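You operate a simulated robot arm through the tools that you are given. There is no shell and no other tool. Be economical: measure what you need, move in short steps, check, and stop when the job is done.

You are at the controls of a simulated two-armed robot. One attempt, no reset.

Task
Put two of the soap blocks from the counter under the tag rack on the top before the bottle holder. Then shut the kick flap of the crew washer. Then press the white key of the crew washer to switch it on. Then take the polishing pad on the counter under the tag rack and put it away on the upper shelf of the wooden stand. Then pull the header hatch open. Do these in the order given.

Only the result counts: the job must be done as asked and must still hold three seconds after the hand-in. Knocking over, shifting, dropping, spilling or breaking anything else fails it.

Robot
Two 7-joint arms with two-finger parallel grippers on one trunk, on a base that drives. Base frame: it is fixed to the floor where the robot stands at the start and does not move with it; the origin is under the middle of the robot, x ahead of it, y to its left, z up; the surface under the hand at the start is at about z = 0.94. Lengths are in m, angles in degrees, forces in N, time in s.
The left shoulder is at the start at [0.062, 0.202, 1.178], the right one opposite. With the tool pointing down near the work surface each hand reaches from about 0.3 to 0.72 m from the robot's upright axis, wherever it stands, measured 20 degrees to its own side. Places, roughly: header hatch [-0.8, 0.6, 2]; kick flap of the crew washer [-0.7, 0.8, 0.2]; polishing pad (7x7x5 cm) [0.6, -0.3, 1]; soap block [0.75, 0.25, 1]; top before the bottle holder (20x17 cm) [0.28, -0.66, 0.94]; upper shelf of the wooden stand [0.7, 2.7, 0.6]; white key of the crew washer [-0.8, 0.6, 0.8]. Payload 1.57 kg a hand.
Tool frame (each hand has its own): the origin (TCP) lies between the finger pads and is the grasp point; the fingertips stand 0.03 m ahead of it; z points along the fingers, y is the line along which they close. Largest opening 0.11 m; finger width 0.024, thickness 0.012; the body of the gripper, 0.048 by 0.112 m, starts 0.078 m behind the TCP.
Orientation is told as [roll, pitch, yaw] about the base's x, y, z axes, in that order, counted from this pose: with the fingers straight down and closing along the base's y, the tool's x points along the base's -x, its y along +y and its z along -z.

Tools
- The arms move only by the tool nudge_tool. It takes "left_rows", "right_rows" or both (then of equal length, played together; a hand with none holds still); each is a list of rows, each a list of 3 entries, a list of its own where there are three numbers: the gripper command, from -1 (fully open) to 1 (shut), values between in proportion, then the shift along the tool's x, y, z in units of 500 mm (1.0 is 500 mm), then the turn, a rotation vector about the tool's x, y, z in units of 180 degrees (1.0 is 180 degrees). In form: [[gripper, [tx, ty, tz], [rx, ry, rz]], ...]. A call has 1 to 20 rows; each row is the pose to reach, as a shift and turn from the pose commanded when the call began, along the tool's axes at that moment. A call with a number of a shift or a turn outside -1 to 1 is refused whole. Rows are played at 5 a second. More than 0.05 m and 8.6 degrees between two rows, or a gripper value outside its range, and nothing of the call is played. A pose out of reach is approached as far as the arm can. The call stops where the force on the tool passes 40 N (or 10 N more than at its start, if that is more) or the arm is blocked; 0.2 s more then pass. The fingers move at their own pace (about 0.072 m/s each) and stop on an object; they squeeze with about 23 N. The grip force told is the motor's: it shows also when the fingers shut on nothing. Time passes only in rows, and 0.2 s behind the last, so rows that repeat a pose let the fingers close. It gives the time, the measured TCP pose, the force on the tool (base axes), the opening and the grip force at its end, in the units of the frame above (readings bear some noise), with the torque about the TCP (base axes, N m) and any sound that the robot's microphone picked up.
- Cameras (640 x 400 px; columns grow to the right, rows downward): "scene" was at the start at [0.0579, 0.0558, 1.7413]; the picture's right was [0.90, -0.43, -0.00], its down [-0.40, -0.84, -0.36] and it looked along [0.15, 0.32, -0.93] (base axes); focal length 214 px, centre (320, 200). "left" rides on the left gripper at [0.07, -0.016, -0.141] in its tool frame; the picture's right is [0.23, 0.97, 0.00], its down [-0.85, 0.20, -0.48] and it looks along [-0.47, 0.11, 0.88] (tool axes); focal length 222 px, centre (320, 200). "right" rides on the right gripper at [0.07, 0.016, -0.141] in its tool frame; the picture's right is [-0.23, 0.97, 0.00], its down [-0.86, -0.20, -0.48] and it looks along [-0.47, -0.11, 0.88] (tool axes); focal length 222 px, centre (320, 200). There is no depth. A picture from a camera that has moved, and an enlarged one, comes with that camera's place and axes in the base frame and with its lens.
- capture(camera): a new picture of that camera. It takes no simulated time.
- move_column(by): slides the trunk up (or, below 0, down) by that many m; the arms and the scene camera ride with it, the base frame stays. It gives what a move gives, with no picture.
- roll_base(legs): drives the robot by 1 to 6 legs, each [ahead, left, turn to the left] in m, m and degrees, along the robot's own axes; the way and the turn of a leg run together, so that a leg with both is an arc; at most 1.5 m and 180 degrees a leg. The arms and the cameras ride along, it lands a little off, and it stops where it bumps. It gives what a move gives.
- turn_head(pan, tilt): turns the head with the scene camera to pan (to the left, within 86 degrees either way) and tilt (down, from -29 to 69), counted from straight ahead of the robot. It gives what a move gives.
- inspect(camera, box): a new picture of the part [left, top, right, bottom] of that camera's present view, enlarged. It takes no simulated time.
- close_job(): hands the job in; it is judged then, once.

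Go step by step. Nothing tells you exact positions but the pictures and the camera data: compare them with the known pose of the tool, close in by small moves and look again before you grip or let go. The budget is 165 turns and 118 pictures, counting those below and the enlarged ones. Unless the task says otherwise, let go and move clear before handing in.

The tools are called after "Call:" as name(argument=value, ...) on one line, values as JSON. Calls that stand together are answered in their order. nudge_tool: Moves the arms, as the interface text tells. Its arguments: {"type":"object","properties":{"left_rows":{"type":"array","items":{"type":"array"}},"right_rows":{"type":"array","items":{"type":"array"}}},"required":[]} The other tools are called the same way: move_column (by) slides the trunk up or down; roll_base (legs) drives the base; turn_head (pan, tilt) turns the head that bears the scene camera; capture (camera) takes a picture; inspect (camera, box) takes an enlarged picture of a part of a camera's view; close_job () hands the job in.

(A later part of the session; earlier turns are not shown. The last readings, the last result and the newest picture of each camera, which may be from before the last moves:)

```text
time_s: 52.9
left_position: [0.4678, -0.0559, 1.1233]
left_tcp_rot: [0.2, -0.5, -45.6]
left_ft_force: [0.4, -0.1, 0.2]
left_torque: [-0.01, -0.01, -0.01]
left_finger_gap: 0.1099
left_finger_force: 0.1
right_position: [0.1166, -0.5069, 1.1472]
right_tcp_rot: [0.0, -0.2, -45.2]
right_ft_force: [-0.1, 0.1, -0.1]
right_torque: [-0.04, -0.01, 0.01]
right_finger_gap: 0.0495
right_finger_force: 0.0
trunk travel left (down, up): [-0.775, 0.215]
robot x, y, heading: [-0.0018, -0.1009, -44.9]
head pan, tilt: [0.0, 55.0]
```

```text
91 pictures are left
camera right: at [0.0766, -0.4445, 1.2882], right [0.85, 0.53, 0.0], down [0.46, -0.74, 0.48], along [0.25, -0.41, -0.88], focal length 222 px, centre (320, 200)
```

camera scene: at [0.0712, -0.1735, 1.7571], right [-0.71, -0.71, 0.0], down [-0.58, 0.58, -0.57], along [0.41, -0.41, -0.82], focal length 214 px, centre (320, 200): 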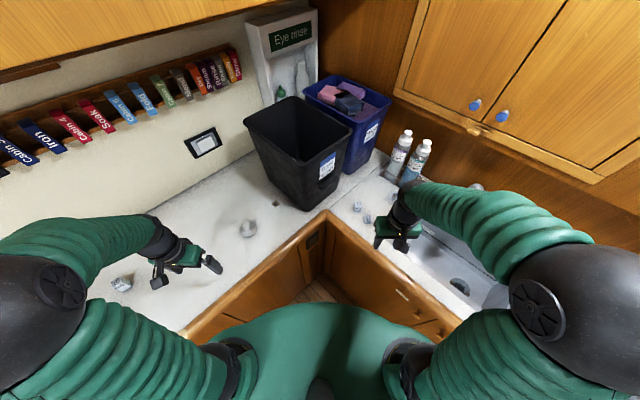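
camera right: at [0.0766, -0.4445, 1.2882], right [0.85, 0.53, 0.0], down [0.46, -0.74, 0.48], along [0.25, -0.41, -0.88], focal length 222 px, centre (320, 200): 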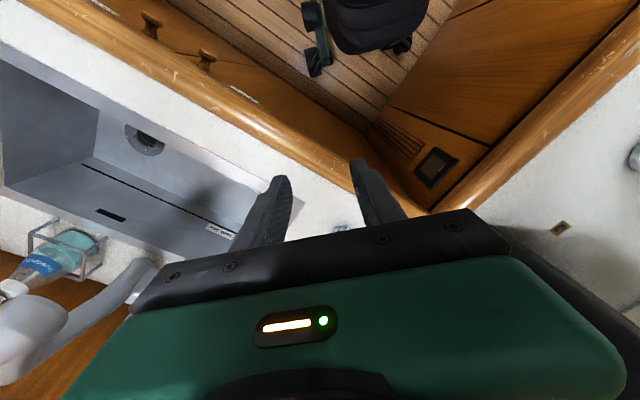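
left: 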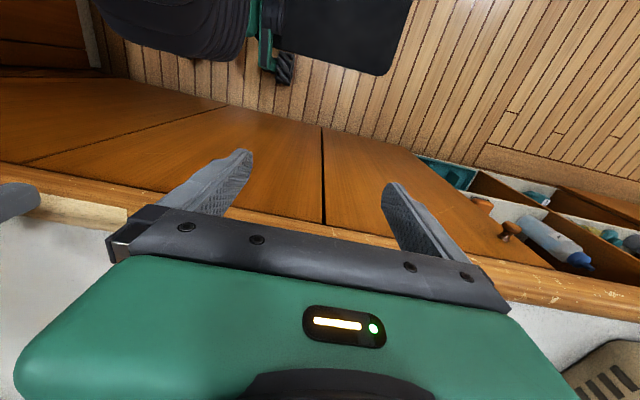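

Both blocks stand on the zone. Next the crew washer: I'll turn the robot to face the machines on the other side.

Call:
roll_base(legs=[[-0.07, 0.07, 0], [0, 0, 135]])

Call:
turn_head(pan=60, tilt=35)

Call:
capture(camera="scene")

Call:
turn_head(pan=20, tilt=35)

Call:
capture(camera="scene")

```text
time_s: 59.7
left_position: [-0.376, 0.2856, 1.1229]
left_tcp_rot: [0.1, -0.3, 91.4]
left_ft_force: [0.6, -0.7, 0.7]
left_torque: [0.0, 0.02, 0.02]
left_finger_gap: 0.1103
left_finger_force: 0.1
right_position: [0.1891, 0.376, 1.1462]
right_tcp_rot: [-0.1, 0.0, 91.9]
right_ft_force: [-0.6, 0.8, -0.3]
right_torque: [0.03, -0.01, 0.02]
right_finger_gap: 0.0496
right_finger_force: 0.1
trunk travel left (down, up): [-0.775, 0.215]
robot x, y, heading: [-0.0001, -0.0054, 92.0]
head pan, tilt: [0.0, 55.0]
```

```text
time_s: 61.0
left_position: [-0.3757, 0.2859, 1.1242]
left_tcp_rot: [0.2, -0.3, 91.4]
left_ft_force: [0.3, 0.8, 0.2]
left_torque: [0.03, -0.02, -0.01]
left_finger_gap: 0.1101
left_finger_force: 0.0
right_position: [0.1889, 0.3759, 1.1467]
right_tcp_rot: [-0.1, -0.2, 91.9]
right_ft_force: [-0.1, 0.3, -0.5]
right_torque: [0.03, -0.02, -0.02]
right_finger_gap: 0.0495
right_finger_force: 0.1
trunk travel left (down, up): [-0.775, 0.215]
robot x, y, heading: [-0.0013, -0.0043, 91.8]
head pan, tilt: [60.0, 35.0]
```

```text
90 pictures are left
camera scene: at [-0.081, 0.07, 1.7851], right [0.47, 0.88, 0.0], down [0.51, -0.27, -0.82], along [-0.72, 0.39, -0.57], focal length 214 px, centre (320, 200)
```

scene: 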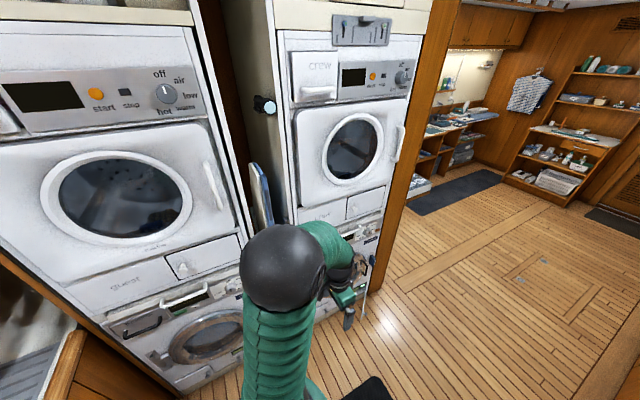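

```text
time_s: 62.0
left_position: [-0.3768, 0.2851, 1.1234]
left_tcp_rot: [0.2, -0.5, 91.3]
left_ft_force: [-0.3, -0.9, -0.3]
left_torque: [0.01, 0.01, -0.04]
left_finger_gap: 0.1101
left_finger_force: 0.1
right_position: [0.1902, 0.3743, 1.1464]
right_tcp_rot: [-0.1, -0.1, 92.0]
right_ft_force: [0.5, 0.2, 0.7]
right_torque: [0.01, -0.01, 0.02]
right_finger_gap: 0.0495
right_finger_force: 0.1
trunk travel left (down, up): [-0.775, 0.215]
robot x, y, heading: [-0.0006, -0.0057, 91.8]
head pan, tilt: [20.0, 35.0]
```

```text
89 pictures are left
camera scene: at [-0.0362, 0.1101, 1.7851], right [0.93, 0.37, 0.0], down [0.22, -0.53, -0.82], along [-0.31, 0.76, -0.57], focal length 214 px, centre (320, 200)
```

scene: 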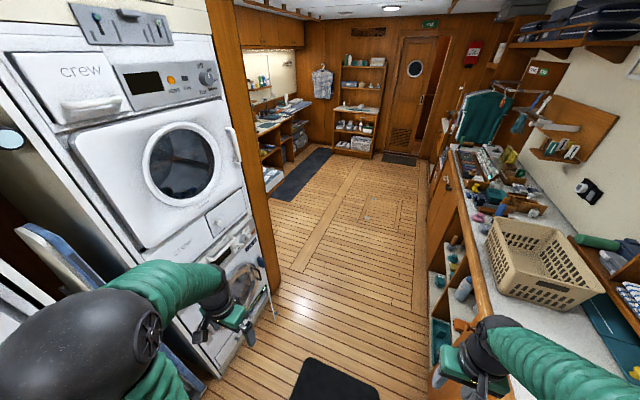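

The crew column is ahead-left (dryer on top, washer below). I'll turn to face it and drive sideways in front of it.

Call:
roll_base(legs=[[0, 0, 88], [0, -0.3, 0], [0, -0.3, 0]])

Call:
turn_head(pan=0, tilt=50)

Call:
capture(camera="scene")

Call:
turn_head(pan=0, tilt=0)

Call:
capture(camera="scene")

```text
time_s: 69.5
left_position: [-0.304, 0.2118, 1.116]
left_tcp_rot: [-0.9, -0.4, -179.6]
left_ft_force: [0.7, 0.5, -0.2]
left_torque: [-0.04, 0.03, -0.04]
left_finger_gap: 0.1098
left_finger_force: 0.0
right_position: [-0.3835, 0.7796, 1.1492]
right_tcp_rot: [-1.2, -0.1, -179.0]
right_ft_force: [-0.1, 0.2, -0.5]
right_torque: [-0.01, 0.03, 0.0]
right_finger_gap: 0.0495
right_finger_force: 0.0
trunk travel left (down, up): [-0.775, 0.215]
robot x, y, heading: [-0.0059, 0.6032, -178.9]
head pan, tilt: [20.0, 35.0]
```

```text
time_s: 70.4
left_position: [-0.3033, 0.2187, 1.1194]
left_tcp_rot: [-0.3, -0.4, -179.5]
left_ft_force: [0.7, -0.3, 0.3]
left_torque: [0.0, -0.01, 0.0]
left_finger_gap: 0.1102
left_finger_force: 0.1
right_position: [-0.3841, 0.7859, 1.1487]
right_tcp_rot: [-0.7, -0.1, -178.9]
right_ft_force: [-0.3, 0.1, 0.3]
right_torque: [-0.01, 0.04, 0.01]
right_finger_gap: 0.0497
right_finger_force: 0.1
trunk travel left (down, up): [-0.775, 0.215]
robot x, y, heading: [-0.0091, 0.5983, -179.0]
head pan, tilt: [0.0, 50.0]
```

```text
88 pictures are left
camera scene: at [-0.1185, 0.5787, 1.7633], right [-0.02, 1.0, 0.01], down [0.77, 0.02, -0.64], along [-0.64, 0.0, -0.77], focal length 214 px, centre (320, 200)
```

scene: 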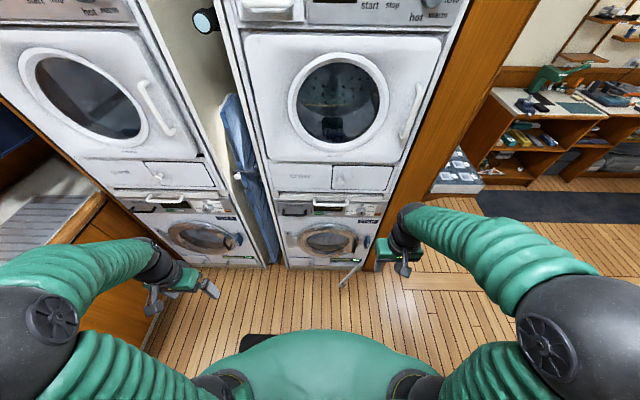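

```text
time_s: 71.5
left_position: [-0.3042, 0.2339, 1.1241]
left_tcp_rot: [0.3, -0.4, -179.6]
left_ft_force: [-0.5, 0.8, 0.8]
left_torque: [-0.04, 0.01, 0.01]
left_finger_gap: 0.1099
left_finger_force: 0.0
right_position: [-0.3829, 0.8009, 1.1454]
right_tcp_rot: [-0.1, -0.2, -179.1]
right_ft_force: [0.1, 1.3, -0.5]
right_torque: [0.01, -0.01, 0.01]
right_finger_gap: 0.0496
right_finger_force: 0.1
trunk travel left (down, up): [-0.775, 0.215]
robot x, y, heading: [-0.0116, 0.6029, -178.8]
head pan, tilt: [0.0, 0.0]
```

```text
87 pictures are left
camera scene: at [-0.1316, 0.597, 1.8412], right [-0.02, 1.0, 0.0], down [0.0, 0.0, -1.0], along [-1.0, -0.02, 0.0], focal length 214 px, centre (320, 200)
```

scene: 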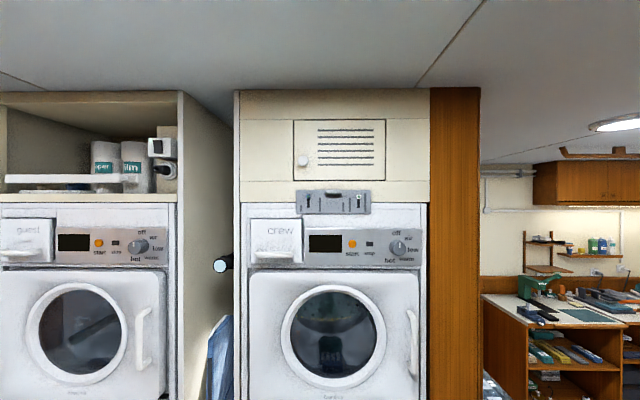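

The header hatch (vented panel with a knob at its left) is above. I'll lower the trunk to look at the washer below.

Call:
move_column(by=-0.5)

Call:
turn_head(pan=0, tilt=45)

Call:
capture(camera="scene")

```text
refused: -0.5 is not a number from -0.4 to 0.4
```

```text
time_s: 72.7
left_position: [-0.3037, 0.2336, 1.1229]
left_tcp_rot: [0.3, -0.4, -179.5]
left_ft_force: [-0.9, 0.8, 0.7]
left_torque: [-0.06, -0.01, 0.02]
left_finger_gap: 0.1099
left_finger_force: 0.0
right_position: [-0.3839, 0.7995, 1.1472]
right_tcp_rot: [0.0, -0.2, -179.0]
right_ft_force: [0.0, 0.2, 0.2]
right_torque: [-0.01, 0.0, 0.05]
right_finger_gap: 0.0495
right_finger_force: 0.1
trunk travel left (down, up): [-0.775, 0.215]
robot x, y, heading: [-0.0119, 0.6029, -179.2]
head pan, tilt: [0.0, 45.0]
```

```text
86 pictures are left
camera scene: at [-0.1229, 0.6002, 1.7704], right [-0.02, 1.0, 0.0], down [0.71, 0.01, -0.71], along [-0.71, -0.01, -0.71], focal length 214 px, centre (320, 200)
```

scene: 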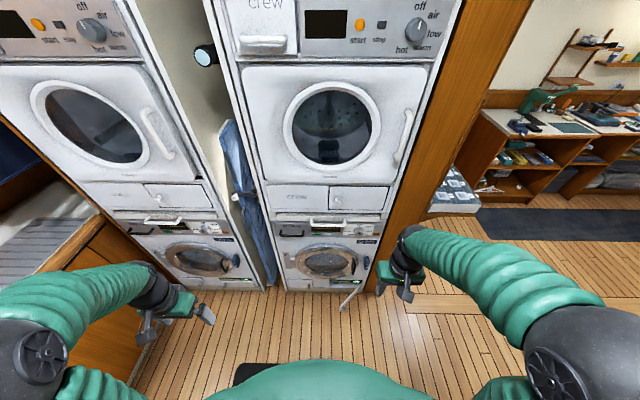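

Call:
move_column(by=-0.4)

Call:
move_column(by=-0.25)

Call:
capture(camera="scene")

Call:
inspect(camera="scene", box=[230, 100, 470, 250])

```text
time_s: 76.5
left_position: [-0.3035, 0.231, 0.723]
left_tcp_rot: [0.1, -0.4, -179.5]
left_ft_force: [1.4, 0.4, 0.6]
left_torque: [-0.01, 0.0, 0.03]
left_finger_gap: 0.11
left_finger_force: 0.1
right_position: [-0.384, 0.7981, 0.7454]
right_tcp_rot: [-0.2, -0.2, -179.0]
right_ft_force: [-0.1, -1.0, 0.0]
right_torque: [0.03, -0.03, 0.02]
right_finger_gap: 0.0494
right_finger_force: 0.2
trunk travel left (down, up): [-0.375, 0.615]
robot x, y, heading: [-0.0082, 0.5968, -179.3]
head pan, tilt: [0.0, 45.0]
```

```text
time_s: 79.1
left_position: [-0.3016, 0.2316, 0.4725]
left_tcp_rot: [0.1, -0.5, -179.5]
left_ft_force: [-0.5, -0.2, 0.8]
left_torque: [0.02, -0.01, -0.01]
left_finger_gap: 0.1098
left_finger_force: 0.1
right_position: [-0.3827, 0.7984, 0.4965]
right_tcp_rot: [-0.2, -0.2, -179.0]
right_ft_force: [-0.3, -0.3, 0.1]
right_torque: [0.03, 0.01, -0.03]
right_finger_gap: 0.0496
right_finger_force: 0.1
trunk travel left (down, up): [-0.125, 0.865]
robot x, y, heading: [-0.0062, 0.5988, -179.0]
head pan, tilt: [0.0, 45.0]
```

```text
85 pictures are left
camera scene: at [-0.1219, 0.5964, 1.1204], right [-0.02, 1.0, 0.0], down [0.71, 0.01, -0.71], along [-0.71, -0.01, -0.71], focal length 214 px, centre (320, 200)
```

scene: 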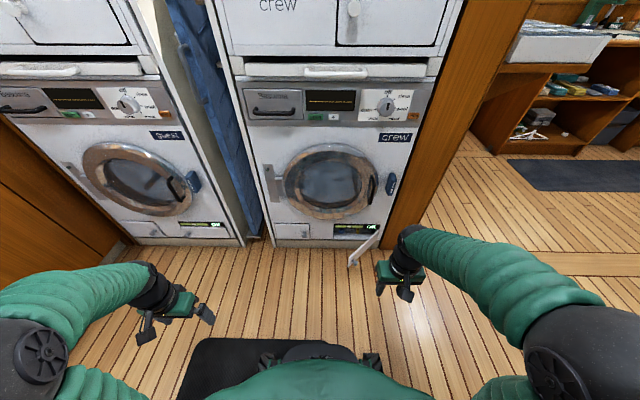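

```text
2.67 times, centred on (350, 175) of scene
camera zoom: at [-0.1219, 0.5964, 1.1204], right [-0.02, 1.0, 0.0], down [0.71, 0.01, -0.71], along [-0.71, -0.01, -0.71], focal length 572 px, centre (240, 267)
```

zoom: 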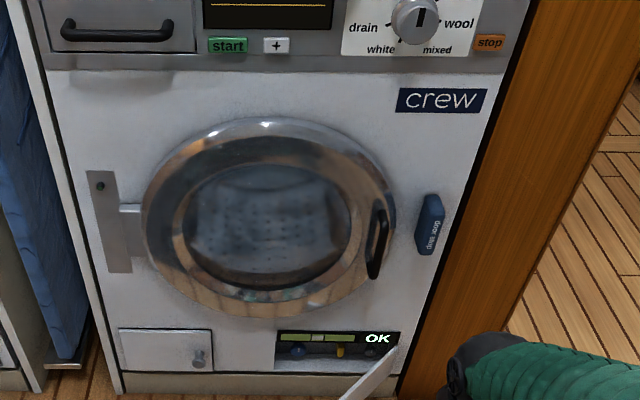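

The kick flap is a white panel at lower right, hinged on its right edge (≈(−0.84, 0.90)), standing open with its free edge near (−0.66, 0.74). The white "+" key is next to the green start key. I'll point the right hand forward with closed fingers.

Call:
nudge_tool(right_rows=[[1, [-0.03, 0, 0], [0, -0.04, 0]], [1, [-0.06, 0, 0], [0, -0.08, 0]], [1, [-0.09, 0, 0], [0, -0.12, 0]], [1, [-0.12, 0, 0], [0, -0.16, 0]], [1, [-0.15, 0, 0], [0, -0.2, 0]], [1, [-0.18, 0, 0], [0, -0.24, 0]], [1, [-0.21, 0, 0], [0, -0.28, 0]], [1, [-0.24, 0, 0], [0, -0.32, 0]], [1, [-0.27, 0, 0], [0, -0.36, 0]], [1, [-0.3, 0, 0], [0, -0.4, 0]]])

Call:
capture(camera="scene")

Call:
capture(camera="right")

```text
time_s: 81.3
left_position: [-0.3027, 0.232, 0.473]
left_tcp_rot: [0.3, -0.4, -179.5]
left_ft_force: [-0.5, 0.2, 0.5]
left_torque: [-0.03, 0.01, 0.0]
left_finger_gap: 0.11
left_finger_force: 0.0
right_position: [-0.5425, 0.7956, 0.4938]
right_tcp_rot: [-0.5, -72.2, -178.6]
right_ft_force: [-0.2, 0.6, -0.3]
right_torque: [0.01, -0.02, 0.0]
right_finger_gap: 0.0
right_finger_force: 21.5
right hand out of reach, approached as far as the arm can: row 5, 6, 7, 8, 9, 10
trunk travel left (down, up): [-0.125, 0.865]
robot x, y, heading: [-0.0062, 0.6018, -179.2]
head pan, tilt: [0.0, 45.0]
```

```text
83 pictures are left
camera scene: at [-0.1225, 0.5971, 1.1203], right [-0.02, 1.0, 0.0], down [0.71, 0.01, -0.71], along [-0.71, -0.01, -0.71], focal length 214 px, centre (320, 200)
```

scene: 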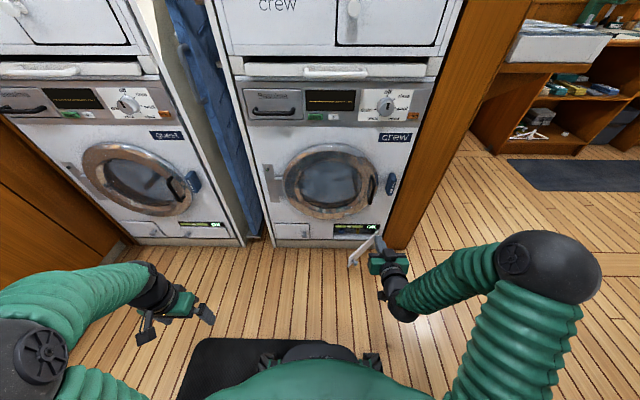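

```text
82 pictures are left
camera right: at [-0.3877, 0.7823, 0.4711], right [-0.05, -0.98, 0.21], down [0.19, 0.2, 0.96], along [-0.98, 0.09, 0.18], focal length 222 px, centre (320, 200)
```

right: 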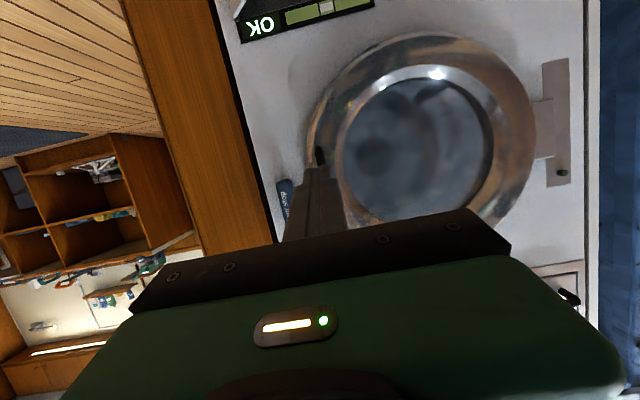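

I'll lower the trunk fully and then see the flap from the right-hand camera.

Call:
move_column(by=-0.12)

Call:
nudge_tool(right_rows=[[1, [0.06, 0.08, 0.02], [0, 0, 0]], [1, [0.12, 0.08, 0.04], [0, 0, 0]], [1, [0.18, 0.08, 0.06], [0, 0, 0]], [1, [0.24, 0.08, 0.08], [0, 0, 0]]])

Call:
capture(camera="right")

Call:
capture(camera="scene")

```text
time_s: 82.8
left_position: [-0.303, 0.2301, 0.3536]
left_tcp_rot: [0.1, -0.5, -179.5]
left_ft_force: [0.3, 0.6, 0.0]
left_torque: [0.0, -0.02, -0.05]
left_finger_gap: 0.11
left_finger_force: 0.0
right_position: [-0.5428, 0.7947, 0.3745]
right_tcp_rot: [-0.5, -72.1, -178.5]
right_ft_force: [0.7, -0.8, -0.3]
right_torque: [0.01, -0.01, 0.01]
right_finger_gap: 0.0001
right_finger_force: 21.2
trunk travel left (down, up): [-0.005, 0.985]
robot x, y, heading: [-0.0112, 0.5939, -179.1]
head pan, tilt: [0.0, 45.0]
```

```text
refused: row 1 steps farther than a row can; nothing moved
```

```text
81 pictures are left
camera right: at [-0.3875, 0.7823, 0.3514], right [-0.05, -0.98, 0.21], down [0.19, 0.2, 0.96], along [-0.98, 0.09, 0.17], focal length 222 px, centre (320, 200)
```

right: 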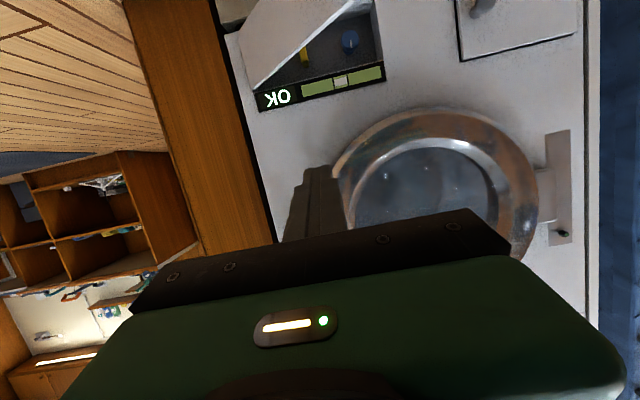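

```text
80 pictures are left
camera scene: at [-0.122, 0.5967, 1.0003], right [-0.02, 1.0, 0.0], down [0.71, 0.01, -0.71], along [-0.71, -0.01, -0.71], focal length 214 px, centre (320, 200)
```

scene: 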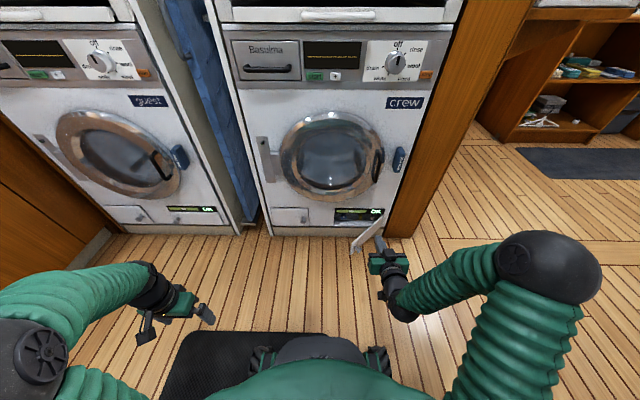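

The flap's top edge is at z≈0.18. I'll drive 0.12 m ahead (hand stays above it), then lower the hand on the flap's outer (right) side.

Call:
roll_base(legs=[[0.12, 0, 0]])

Call:
nudge_tool(right_rows=[[1, [0.0, 0.0, -0.08], [0, 0, 0]], [1, [0.0, -0.08, -0.08], [0, 0, 0]], [1, [0.0, -0.15, -0.08], [0, 0, 0]], [1, [0.07, -0.15, -0.08], [0, 0, 0]], [1, [0.14, -0.15, -0.08], [0, 0, 0]]])

Call:
capture(camera="right")

Call:
capture(camera="scene")

```text
time_s: 84.0
left_position: [-0.4226, 0.2288, 0.3539]
left_tcp_rot: [0.3, -0.4, -179.4]
left_ft_force: [0.0, 0.8, 0.0]
left_torque: [-0.01, -0.01, 0.01]
left_finger_gap: 0.1099
left_finger_force: 0.1
right_position: [-0.6619, 0.7924, 0.3743]
right_tcp_rot: [-0.5, -72.2, -178.5]
right_ft_force: [0.9, -0.7, -0.5]
right_torque: [0.02, 0.02, 0.01]
right_finger_gap: 0.0002
right_finger_force: 21.6
trunk travel left (down, up): [-0.005, 0.985]
robot x, y, heading: [-0.1264, 0.6007, -179.1]
head pan, tilt: [0.0, 45.0]
```

```text
time_s: 85.2
left_position: [-0.4215, 0.229, 0.3548]
left_tcp_rot: [0.3, -0.3, -179.4]
left_ft_force: [0.1, -0.2, 0.2]
left_torque: [0.0, -0.01, 0.0]
left_finger_gap: 0.1101
left_finger_force: 0.1
right_position: [-0.619, 0.8765, 0.3106]
right_tcp_rot: [-0.4, -72.1, -178.5]
right_ft_force: [0.2, -0.2, -0.2]
right_torque: [0.01, 0.0, 0.04]
right_finger_gap: 0.0001
right_finger_force: 21.1
right hand out of reach, approached as far as the arm can: row 1, 2, 3, 4, 5
trunk travel left (down, up): [-0.005, 0.985]
robot x, y, heading: [-0.1322, 0.6021, -179.2]
head pan, tilt: [0.0, 45.0]
```

```text
79 pictures are left
camera right: at [-0.4634, 0.8634, 0.2877], right [-0.05, -0.98, 0.21], down [0.19, 0.2, 0.96], along [-0.98, 0.09, 0.18], focal length 222 px, centre (320, 200)
```

right: 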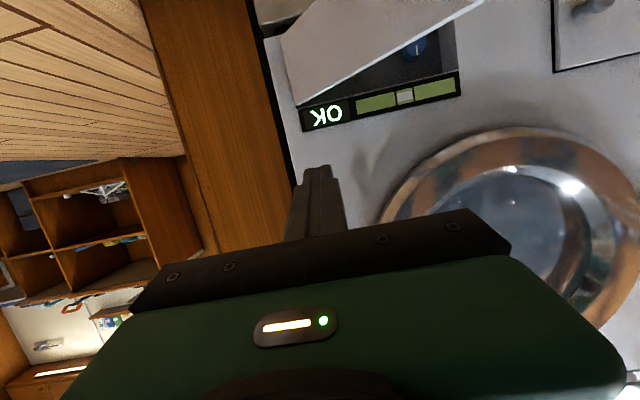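

```text
78 pictures are left
camera scene: at [-0.2417, 0.5955, 1.0003], right [-0.02, 1.0, 0.0], down [0.71, 0.01, -0.71], along [-0.71, -0.01, -0.71], focal length 214 px, centre (320, 200)
```

scene: 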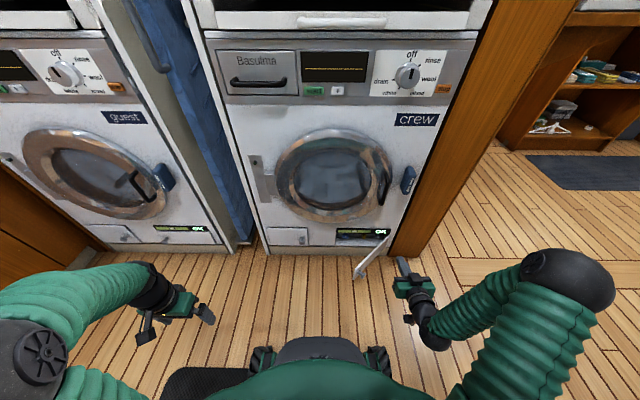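

The hand is on the outer side of the flap. Lowering to z≈0.15.

Call:
nudge_tool(right_rows=[[1, [0.08, 0, 0.025], [0, 0, 0]], [1, [0.16, 0, 0.05], [0, 0, 0]], [1, [0.24, 0, 0.075], [0, 0, 0]], [1, [0.3, 0, 0.095], [0, 0, 0]]])

Call:
capture(camera="right")

```text
time_s: 86.2
left_position: [-0.4216, 0.2291, 0.3539]
left_tcp_rot: [0.3, -0.3, -179.5]
left_ft_force: [0.0, -0.1, -0.3]
left_torque: [0.03, -0.03, 0.01]
left_finger_gap: 0.1099
left_finger_force: 0.0
right_position: [-0.6168, 0.8759, 0.1547]
right_tcp_rot: [-0.3, -72.2, -178.6]
right_ft_force: [0.3, 1.0, 0.6]
right_torque: [-0.03, -0.02, -0.01]
right_finger_gap: 0.0001
right_finger_force: 20.9
trunk travel left (down, up): [-0.005, 0.985]
robot x, y, heading: [-0.13, 0.598, -179.2]
head pan, tilt: [0.0, 45.0]
```

```text
77 pictures are left
camera right: at [-0.4621, 0.8633, 0.1301], right [-0.05, -0.98, 0.21], down [0.19, 0.2, 0.96], along [-0.98, 0.09, 0.18], focal length 222 px, centre (320, 200)
```

right: 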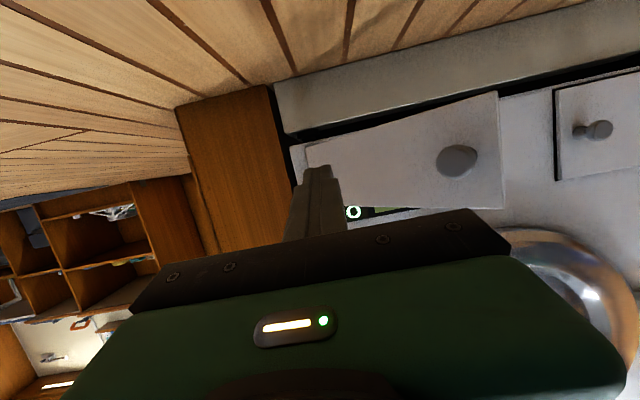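

The flap with its knob is in view. I'll swing it shut by pushing on its middle towards the face.

Call:
nudge_tool(right_rows=[[1, [-0.017, 0.076, 0.052], [0, 0, 0]], [1, [-0.033, 0.152, 0.103], [0, 0, 0]], [1, [-0.045, 0.18, 0.14], [0, 0, 0]], [1, [-0.058, 0.21, 0.18], [0, 0, 0]], [1, [-0.072, 0.24, 0.22], [0, 0, 0]], [1, [-0.085, 0.27, 0.26], [0, 0, 0]], [1, [-0.1, 0.285, 0.305], [0, 0, 0]], [1, [-0.114, 0.292, 0.35], [0, 0, 0]]])

Call:
capture(camera="right")

Call:
capture(camera="scene")

```text
time_s: 88.0
left_position: [-0.4219, 0.2285, 0.3537]
left_tcp_rot: [0.3, -0.5, -179.5]
left_ft_force: [-0.1, 0.5, 0.3]
left_torque: [0.0, -0.01, 0.0]
left_finger_gap: 0.1098
left_finger_force: 0.1
right_position: [-0.7812, 0.7287, 0.1525]
right_tcp_rot: [-0.6, -72.1, -178.4]
right_ft_force: [12.5, 0.5, 5.2]
right_torque: [0.07, 0.19, -0.05]
right_finger_gap: 0.0001
right_finger_force: 21.0
trunk travel left (down, up): [-0.005, 0.985]
robot x, y, heading: [-0.1295, 0.5998, -179.2]
head pan, tilt: [0.0, 45.0]
stopped in row 8 (right hand): the force on the tool passed its limit at 84 N (the readings are from after the stop); the commanded pose is now the measured one
```

```text
76 pictures are left
camera right: at [-0.6281, 0.7151, 0.1314], right [-0.05, -0.98, 0.21], down [0.19, 0.2, 0.96], along [-0.98, 0.09, 0.17], focal length 222 px, centre (320, 200)
```

right: 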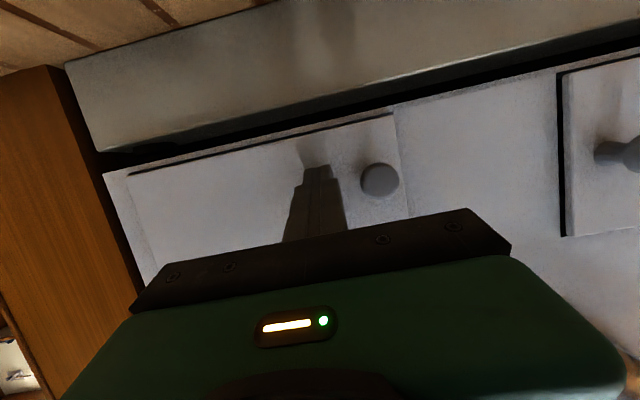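

```text
75 pictures are left
camera scene: at [-0.2412, 0.5942, 1.0004], right [-0.02, 1.0, 0.0], down [0.71, 0.01, -0.71], along [-0.71, -0.01, -0.71], focal length 214 px, centre (320, 200)
```

scene: 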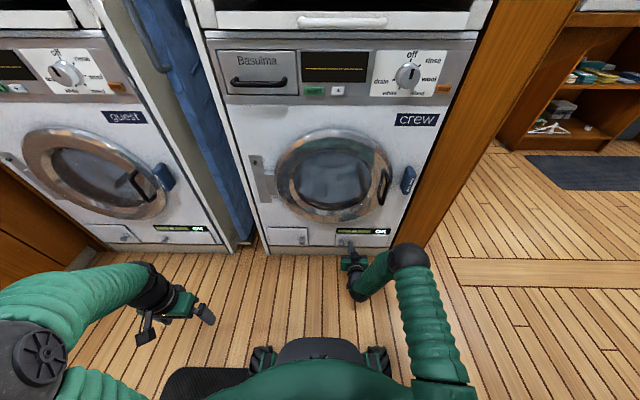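

The flap met the face (contact force). I'll back off and verify it stays shut.

Call:
nudge_tool(right_rows=[[1, [0, 0, -0.08], [0, 0, 0]], [1, [0, 0, -0.16], [0, 0, 0]], [1, [0, 0, -0.24], [0, 0, 0]], [1, [0, 0, -0.32], [0, 0, 0]]])

Call:
capture(camera="right")

Call:
inspect(camera="scene", box=[190, 30, 510, 230])

```text
time_s: 89.0
left_position: [-0.4217, 0.2304, 0.3542]
left_tcp_rot: [0.2, -0.5, -179.5]
left_ft_force: [0.3, -0.3, -0.1]
left_torque: [-0.02, 0.02, -0.03]
left_finger_gap: 0.1102
left_finger_force: 0.2
right_position: [-0.6313, 0.7313, 0.2032]
right_tcp_rot: [-0.6, -72.0, -178.4]
right_ft_force: [-0.5, -0.1, 0.6]
right_torque: [0.03, 0.01, 0.01]
right_finger_gap: 0.0002
right_finger_force: 21.1
trunk travel left (down, up): [-0.005, 0.985]
robot x, y, heading: [-0.1318, 0.6001, -179.3]
head pan, tilt: [0.0, 45.0]
```

```text
74 pictures are left
camera right: at [-0.4766, 0.7181, 0.1807], right [-0.05, -0.98, 0.21], down [0.19, 0.2, 0.96], along [-0.98, 0.09, 0.17], focal length 222 px, centre (320, 200)
```

right: 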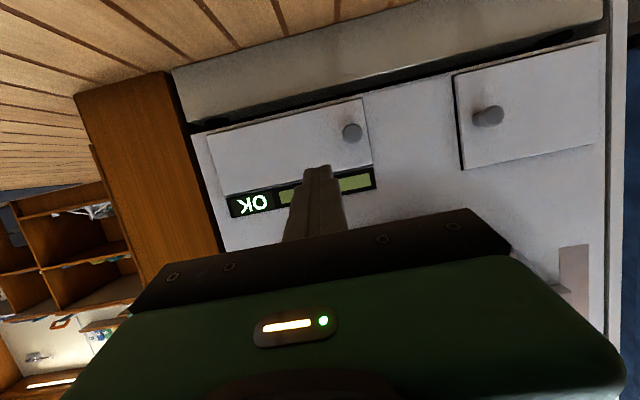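

```text
2.00 times, centred on (350, 130) of scene
camera zoom: at [-0.2419, 0.5942, 1.0002], right [-0.02, 1.0, 0.0], down [0.71, 0.01, -0.71], along [-0.71, -0.01, -0.71], focal length 429 px, centre (260, 340)
```

zoom: 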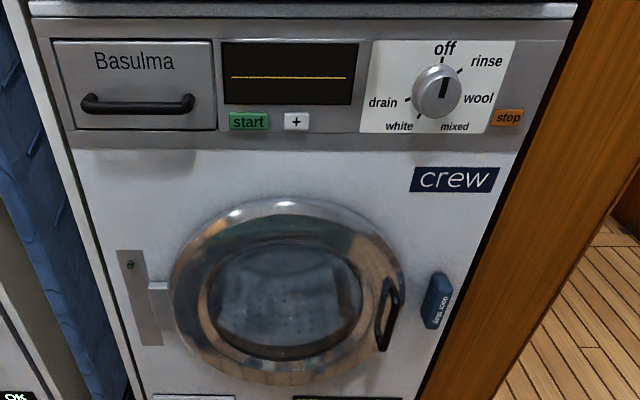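

The flap is shut. The white "+" key is at about (−0.81, 0.632, 0.815). I'll raise the trunk and line up the right hand.

Call:
nudge_tool(right_rows=[[1, [0, 0.06, -0.03], [0, -0.035, 0]], [1, [0, 0.12, -0.06], [0, -0.07, 0]], [1, [0, 0.196, -0.06], [0, -0.09, 0]], [1, [0, 0.196, -0.06], [0, -0.09, 0]]])

Call:
move_column(by=0.4)

Call:
move_column(by=0.2)

Call:
capture(camera="right")

Call:
capture(camera="scene")

```text
time_s: 90.0
left_position: [-0.4215, 0.2294, 0.3539]
left_tcp_rot: [0.1, -0.5, -179.4]
left_ft_force: [-0.3, 0.1, 0.2]
left_torque: [-0.01, -0.01, 0.01]
left_finger_gap: 0.11
left_finger_force: 0.1
right_position: [-0.6022, 0.632, 0.2115]
right_tcp_rot: [-5.3, -88.3, -173.8]
right_ft_force: [0.1, 0.0, -0.2]
right_torque: [-0.03, 0.02, 0.01]
right_finger_gap: 0.0
right_finger_force: 21.1
trunk travel left (down, up): [-0.005, 0.985]
robot x, y, heading: [-0.1309, 0.5987, -178.7]
head pan, tilt: [0.0, 45.0]
```

```text
time_s: 93.8
left_position: [-0.4225, 0.2286, 0.754]
left_tcp_rot: [0.2, -0.4, -179.6]
left_ft_force: [0.2, -0.3, 0.8]
left_torque: [-0.02, 0.01, 0.04]
left_finger_gap: 0.11
left_finger_force: 0.0
right_position: [-0.603, 0.6329, 0.6124]
right_tcp_rot: [-6.0, -88.2, -172.9]
right_ft_force: [-0.5, 0.0, 0.4]
right_torque: [0.0, 0.01, 0.0]
right_finger_gap: 0.0
right_finger_force: 20.9
trunk travel left (down, up): [-0.405, 0.585]
robot x, y, heading: [-0.1286, 0.5978, -179.1]
head pan, tilt: [0.0, 45.0]
```

```text
time_s: 96.0
left_position: [-0.4225, 0.2284, 0.9537]
left_tcp_rot: [0.2, -0.4, -179.5]
left_ft_force: [-0.7, 0.3, 0.7]
left_torque: [0.01, -0.01, 0.0]
left_finger_gap: 0.11
left_finger_force: 0.0
right_position: [-0.601, 0.6323, 0.8114]
right_tcp_rot: [-6.2, -88.2, -172.8]
right_ft_force: [-0.2, 0.4, 0.3]
right_torque: [-0.02, 0.0, 0.03]
right_finger_gap: 0.0
right_finger_force: 21.2
trunk travel left (down, up): [-0.605, 0.385]
robot x, y, heading: [-0.1279, 0.5966, -179.1]
head pan, tilt: [0.0, 45.0]
```

```text
72 pictures are left
camera right: at [-0.4599, 0.6193, 0.7466], right [0.01, -0.97, 0.22], down [0.45, 0.2, 0.87], along [-0.89, 0.09, 0.44], focal length 222 px, centre (320, 200)
```

right: 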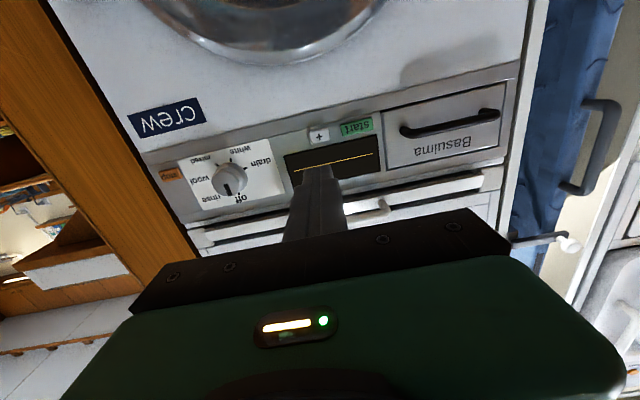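

```text
71 pictures are left
camera scene: at [-0.2428, 0.5929, 1.6002], right [-0.02, 1.0, 0.0], down [0.71, 0.01, -0.71], along [-0.71, -0.01, -0.71], focal length 214 px, centre (320, 200)
```

scene: 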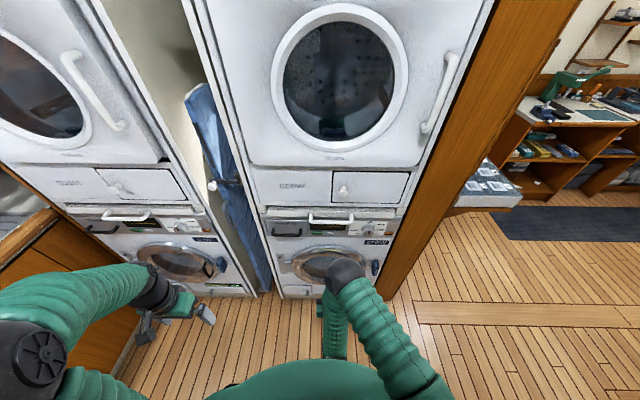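

The key lines up with the fingertips (y≈0.631, z≈0.808). Approaching and pressing slowly.

Call:
nudge_tool(right_rows=[[1, [0, 0, 0.09], [0, 0, 0]], [1, [0, 0, 0.18], [0, 0, 0]], [1, [0, 0, 0.26], [0, 0, 0]], [1, [0, 0, 0.3], [0, 0, 0]]])

Call:
capture(camera="right")

```text
time_s: 97.0
left_position: [-0.4228, 0.2286, 0.953]
left_tcp_rot: [0.2, -0.4, -179.5]
left_ft_force: [-0.3, 0.0, 0.5]
left_torque: [0.0, -0.02, 0.03]
left_finger_gap: 0.1101
left_finger_force: 0.0
right_position: [-0.7524, 0.6307, 0.8067]
right_tcp_rot: [-7.2, -88.0, -171.9]
right_ft_force: [-0.8, -0.6, 0.3]
right_torque: [0.02, -0.04, 0.01]
right_finger_gap: 0.0
right_finger_force: 21.4
trunk travel left (down, up): [-0.605, 0.385]
robot x, y, heading: [-0.129, 0.5966, -179.0]
head pan, tilt: [0.0, 45.0]
```

```text
70 pictures are left
camera right: at [-0.6097, 0.6171, 0.7414], right [0.01, -0.97, 0.22], down [0.45, 0.2, 0.87], along [-0.89, 0.09, 0.44], focal length 222 px, centre (320, 200)
```

right: 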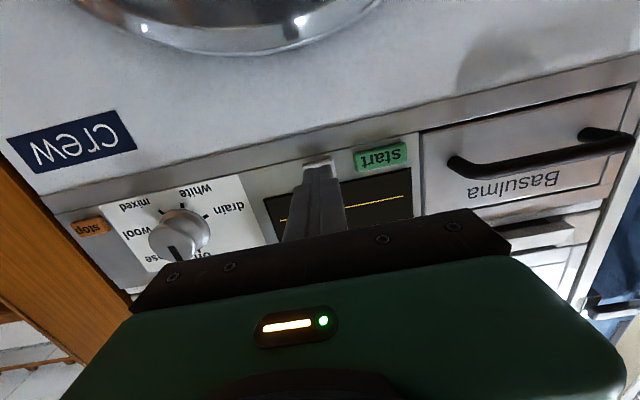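

The tip is right at the key. Pressing.

Call:
nudge_tool(right_rows=[[1, [0.006, 0, 0.02], [0, 0, 0]], [1, [0.006, 0, 0.04], [0, 0, 0]], [1, [0.006, 0, 0.05], [0, 0, 0]], [1, [0.006, 0, 0.06], [0, 0, 0]], [1, [0.006, 0, 0.07], [0, 0, 0]], [1, [0.006, 0, 0.08], [0, 0, 0]], [1, [0.006, 0, 0.08], [0, 0, 0]]])

Call:
capture(camera="right")

```text
time_s: 98.6
left_position: [-0.421, 0.2278, 0.9534]
left_tcp_rot: [0.2, -0.4, -179.6]
left_ft_force: [0.7, 0.4, 0.1]
left_torque: [-0.01, -0.05, 0.03]
left_finger_gap: 0.1099
left_finger_force: 0.0
right_position: [-0.7903, 0.6291, 0.8033]
right_tcp_rot: [-6.9, -88.1, -172.0]
right_ft_force: [14.3, -0.1, -2.3]
right_torque: [-0.01, 0.1, -0.04]
right_finger_gap: 0.0004
right_finger_force: 21.3
trunk travel left (down, up): [-0.605, 0.385]
robot x, y, heading: [-0.129, 0.5999, -179.2]
head pan, tilt: [0.0, 45.0]
heard: click
```

```text
69 pictures are left
camera right: at [-0.6474, 0.6162, 0.7378], right [0.01, -0.97, 0.22], down [0.45, 0.2, 0.87], along [-0.89, 0.09, 0.44], focal length 222 px, centre (320, 200)
```

right: 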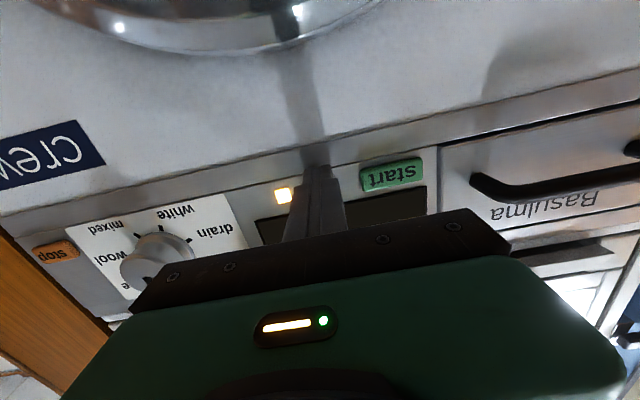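

A click and a lit lamp: the washer is on. I'll retract the hand and return it to pointing down.

Call:
nudge_tool(right_rows=[[1, [0, 0, -0.08], [0, 0, 0]], [1, [0, 0, -0.17], [0, 0, 0]], [1, [0, 0, -0.26], [0, 0, 0]], [1, [0, 0, -0.34], [0, 0, 0]], [1, [-0.01, 0, -0.37], [0, 0.04, 0]], [1, [-0.02, 0, -0.4], [0, 0.08, 0]], [1, [-0.03, 0, -0.43], [0, 0.12, 0]], [1, [-0.04, 0, -0.46], [0, 0.16, 0]], [1, [-0.05, 0, -0.48], [0, 0.2, 0]], [1, [-0.06, 0, -0.5], [0, 0.24, 0]], [1, [-0.07, 0, -0.52], [0, 0.28, 0]], [1, [-0.08, 0, -0.54], [0, 0.32, 0]], [1, [-0.09, 0, -0.56], [0, 0.36, 0]], [1, [-0.1, 0, -0.58], [0, 0.4, 0]], [1, [-0.11, 0, -0.6], [0, 0.44, 0]], [1, [-0.12, 0, -0.6], [0, 0.49, 0]]])

Call:
move_column(by=0.17)

Call:
inspect(camera="scene", box=[230, 200, 470, 350])

```text
refused: row 16 steps farther than a row can; nothing moved
```

```text
time_s: 99.4
left_position: [-0.4217, 0.2277, 1.0101]
left_tcp_rot: [0.2, -0.5, -179.5]
left_ft_force: [-0.7, 0.3, -0.4]
left_torque: [-0.02, 0.01, 0.0]
left_finger_gap: 0.1098
left_finger_force: 0.0
right_position: [-0.7875, 0.6291, 0.8538]
right_tcp_rot: [-5.8, -87.2, -173.2]
right_ft_force: [0.3, -0.1, -1.0]
right_torque: [0.0, -0.02, -0.03]
right_finger_gap: 0.0
right_finger_force: 21.5
trunk travel left (down, up): [-0.66, 0.33]
robot x, y, heading: [-0.1288, 0.6018, -178.9]
head pan, tilt: [0.0, 45.0]
stopped: the force on the tool passed its limit at 47 N (the readings are from after the stop); the commanded pose is now the measured one
```

```text
2.67 times, centred on (350, 275) of scene
camera zoom: at [-0.2428, 0.5933, 1.6566], right [-0.02, 1.0, 0.0], down [0.71, 0.01, -0.71], along [-0.71, -0.01, -0.71], focal length 572 px, centre (240, 0)
```

zoom: 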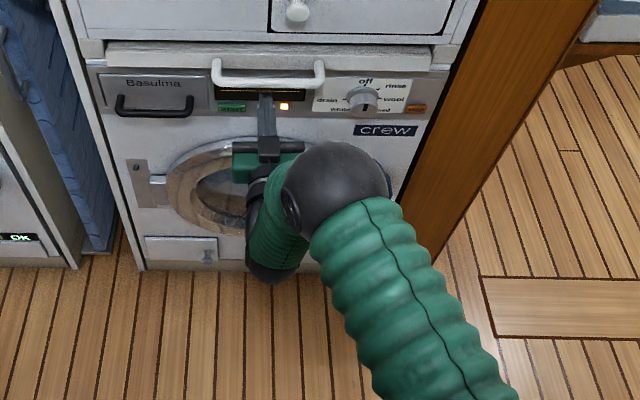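

The refused retract let the fingers slide up the panel before stopping; nothing seems displaced and the lamp is still lit. Now retract straight back.

Call:
nudge_tool(right_rows=[[1, [0, 0, -0.08], [0, 0, 0]], [1, [0, 0, -0.17], [0, 0, 0]], [1, [0, 0, -0.26], [0, 0, 0]], [1, [0, 0, -0.34], [0, 0, 0]], [1, [0, 0, -0.42], [0, 0, 0]]])

Call:
capture(camera="right")

Call:
capture(camera="scene")

```text
time_s: 100.6
left_position: [-0.4208, 0.229, 1.0088]
left_tcp_rot: [0.2, -0.5, -179.6]
left_ft_force: [0.0, -0.4, 0.1]
left_torque: [0.0, 0.01, -0.03]
left_finger_gap: 0.1101
left_finger_force: 0.0
right_position: [-0.582, 0.6463, 0.8648]
right_tcp_rot: [-6.3, -87.5, -174.5]
right_ft_force: [0.4, 1.3, -0.7]
right_torque: [0.01, 0.0, 0.01]
right_finger_gap: 0.0
right_finger_force: 20.5
trunk travel left (down, up): [-0.66, 0.33]
robot x, y, heading: [-0.1303, 0.6001, -179.0]
head pan, tilt: [0.0, 45.0]
```

```text
67 pictures are left
camera right: at [-0.4381, 0.6284, 0.8011], right [-0.02, -0.97, 0.22], down [0.44, 0.19, 0.88], along [-0.9, 0.12, 0.43], focal length 222 px, centre (320, 200)
```

right: 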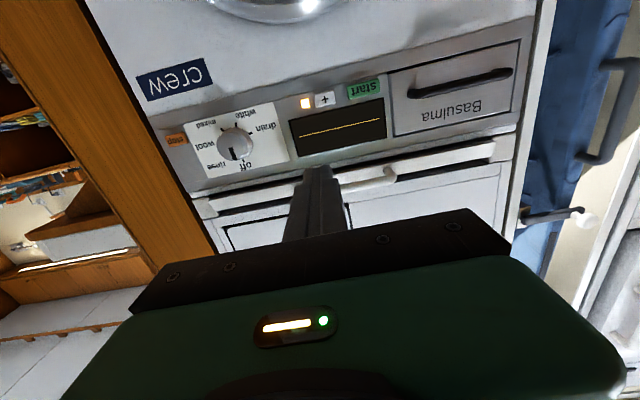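

```text
66 pictures are left
camera scene: at [-0.2411, 0.5922, 1.6559], right [-0.02, 1.0, 0.0], down [0.71, 0.01, -0.71], along [-0.71, -0.01, -0.71], focal length 214 px, centre (320, 200)
```

scene: 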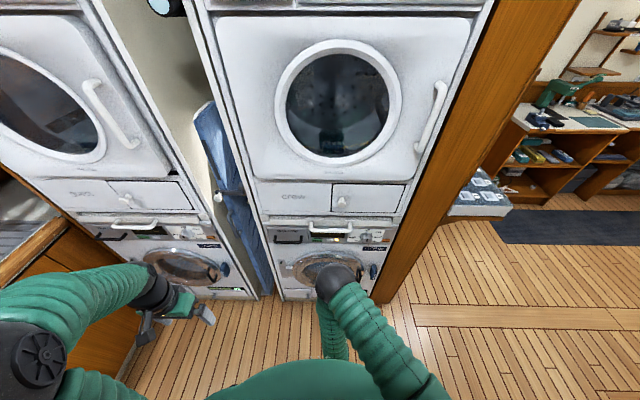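

All intact and lamp lit. I'll back away from the machine and turn the hand down again.

Call:
roll_base(legs=[[-0.13, 0, 0]])

Call:
nudge_tool(right_rows=[[-0.5, [-0.03, 0, -0.01], [0, 0.042, 0]], [-0.5, [-0.06, 0, -0.02], [0, 0.084, 0]], [-0.5, [-0.09, 0, -0.03], [0, 0.126, 0]], [-0.5, [-0.12, -0.02, -0.03], [0, 0.168, 0]], [-0.5, [-0.15, -0.04, -0.03], [0, 0.21, 0]], [-0.5, [-0.18, -0.06, -0.03], [0, 0.252, 0]], [-0.5, [-0.21, -0.08, -0.03], [0, 0.294, 0]], [-0.5, [-0.24, -0.1, -0.03], [0, 0.336, 0]], [-0.5, [-0.27, -0.12, -0.03], [0, 0.378, 0]], [-0.5, [-0.3, -0.15, -0.03], [0, 0.42, 0]], [-0.5, [-0.33, -0.18, -0.03], [0, 0.46, 0]], [-0.5, [-0.36, -0.2, -0.03], [0, 0.484, 0]]])

```text
time_s: 101.9
left_position: [-0.2946, 0.2301, 1.0077]
left_tcp_rot: [0.1, -0.4, -179.3]
left_ft_force: [0.3, 0.5, 0.4]
left_torque: [0.01, 0.0, -0.01]
left_finger_gap: 0.1099
left_finger_force: 0.1
right_position: [-0.4541, 0.6449, 0.8621]
right_tcp_rot: [-5.9, -87.2, -174.5]
right_ft_force: [0.4, -0.1, 0.0]
right_torque: [-0.02, -0.04, 0.0]
right_finger_gap: 0.0002
right_finger_force: 21.3
trunk travel left (down, up): [-0.66, 0.33]
robot x, y, heading: [0.0026, 0.5941, -178.9]
head pan, tilt: [0.0, 45.0]
```

```text
time_s: 104.5
left_position: [-0.2912, 0.2336, 1.0095]
left_tcp_rot: [0.3, -0.5, -179.4]
left_ft_force: [0.1, -0.5, 0.0]
left_torque: [-0.01, -0.02, 0.01]
left_finger_gap: 0.1102
left_finger_force: 0.0
right_position: [-0.4441, 0.7478, 1.0446]
right_tcp_rot: [-0.2, -0.3, 179.7]
right_ft_force: [0.1, -0.5, -1.1]
right_torque: [0.04, -0.03, 0.02]
right_finger_gap: 0.0826
right_finger_force: 0.1
right hand out of reach, approached as far as the arm can: row 5, 8, 9
trunk travel left (down, up): [-0.66, 0.33]
robot x, y, heading: [0.0042, 0.6002, -179.1]
head pan, tilt: [0.0, 45.0]
```

Now I raise the trunk to its start height, drive back and turn to the counter for the pad.

Call:
move_column(by=0.115)

Call:
roll_base(legs=[[0, 0.3, 0], [0, 0.3, 0], [0, 0, -90], [0, 0, -90.5]])

Call:
turn_head(pan=-10, tilt=55)

Call:
capture(camera="scene")

```text
time_s: 106.0
left_position: [-0.2913, 0.2312, 1.1245]
left_tcp_rot: [0.2, -0.5, -179.4]
left_ft_force: [0.0, 0.2, 0.1]
left_torque: [0.0, -0.03, 0.02]
left_finger_gap: 0.11
left_finger_force: 0.1
right_position: [-0.4451, 0.7461, 1.1584]
right_tcp_rot: [-0.2, -0.1, 179.6]
right_ft_force: [-0.4, -0.5, 0.0]
right_torque: [0.05, 0.02, 0.03]
right_finger_gap: 0.0826
right_finger_force: 0.1
trunk travel left (down, up): [-0.775, 0.215]
robot x, y, heading: [0.0015, 0.598, -179.1]
head pan, tilt: [0.0, 45.0]
```

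```text
time_s: 117.3
left_position: [0.3008, 0.3732, 1.1243]
left_tcp_rot: [0.2, -0.6, 0.9]
left_ft_force: [0.1, -0.1, 0.0]
left_torque: [0.03, 0.0, 0.01]
left_finger_gap: 0.1098
left_finger_force: 0.1
right_position: [0.4583, -0.1413, 1.1585]
right_tcp_rot: [-0.3, -0.4, 0.0]
right_ft_force: [-0.6, 0.7, 0.0]
right_torque: [-0.02, -0.01, -0.02]
right_finger_gap: 0.0825
right_finger_force: 0.0
trunk travel left (down, up): [-0.775, 0.215]
robot x, y, heading: [0.0118, 0.0056, 1.3]
head pan, tilt: [0.0, 45.0]
```

```text
time_s: 118.0
left_position: [0.3013, 0.3716, 1.1245]
left_tcp_rot: [0.2, -0.6, 1.0]
left_ft_force: [0.1, 0.5, 0.0]
left_torque: [-0.02, 0.01, 0.03]
left_finger_gap: 0.1099
left_finger_force: 0.1
right_position: [0.4577, -0.1421, 1.1591]
right_tcp_rot: [-0.2, -0.3, 0.1]
right_ft_force: [-0.3, 0.0, -0.2]
right_torque: [0.01, 0.04, -0.03]
right_finger_gap: 0.0827
right_finger_force: 0.1
trunk travel left (down, up): [-0.775, 0.215]
robot x, y, heading: [0.0159, 0.0008, 1.6]
head pan, tilt: [-10.0, 55.0]
```

```text
65 pictures are left
camera scene: at [0.1168, -0.0097, 1.7571], right [-0.15, -0.99, 0.0], down [-0.81, 0.12, -0.57], along [0.57, -0.09, -0.82], focal length 214 px, centre (320, 200)
```

scene: 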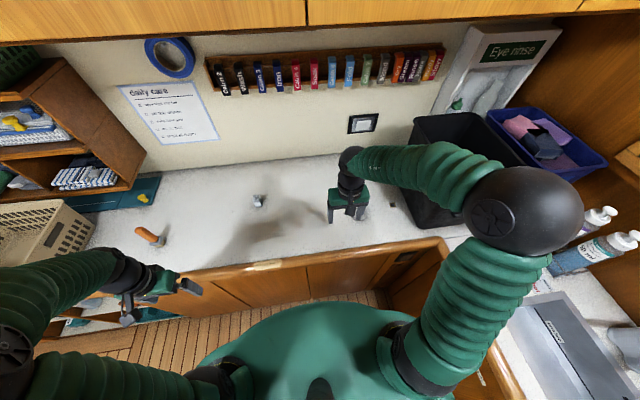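

I'll move the right hand above the pad (≈(0.571, −0.251)) and look.

Call:
nudge_tool(right_rows=[[-0.5, [-0.055, -0.055, 0], [0, 0, 0]], [-0.5, [-0.11, -0.11, 0], [0, 0, 0]], [-0.5, [-0.165, -0.165, 0.0], [0, 0, 0]], [-0.5, [-0.214, -0.216, 0.05], [0, 0, 0]], [-0.5, [-0.214, -0.216, 0.12], [0, 0, 0]], [-0.5, [-0.214, -0.216, 0.12], [0, 0, 0]]])

Call:
capture(camera="right")

```text
time_s: 119.4
left_position: [0.2999, 0.3725, 1.1241]
left_tcp_rot: [0.3, -0.6, 1.0]
left_ft_force: [0.4, 0.4, -0.5]
left_torque: [0.01, 0.0, -0.03]
left_finger_gap: 0.1102
left_finger_force: 0.1
right_position: [0.5643, -0.2505, 1.1014]
right_tcp_rot: [-0.2, -0.4, -0.1]
right_ft_force: [-0.5, -0.6, 1.0]
right_torque: [-0.02, 0.02, -0.02]
right_finger_gap: 0.0827
right_finger_force: 0.1
trunk travel left (down, up): [-0.775, 0.215]
robot x, y, heading: [0.0094, 0.0, 1.1]
head pan, tilt: [-10.0, 55.0]
```

```text
64 pictures are left
camera right: at [0.4922, -0.2333, 1.2431], right [0.23, 0.97, 0.0], down [0.85, -0.2, 0.48], along [0.47, -0.11, -0.87], focal length 222 px, centre (320, 200)
```

right: 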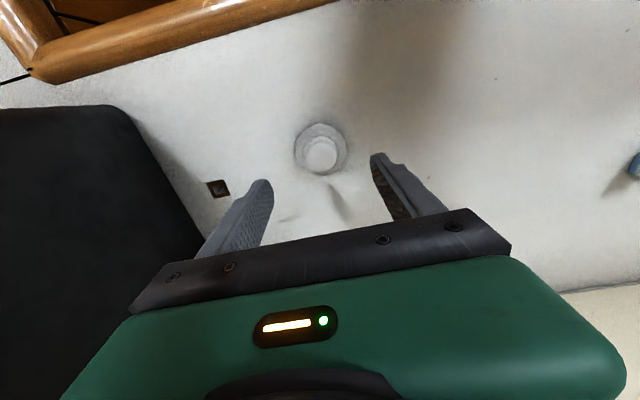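

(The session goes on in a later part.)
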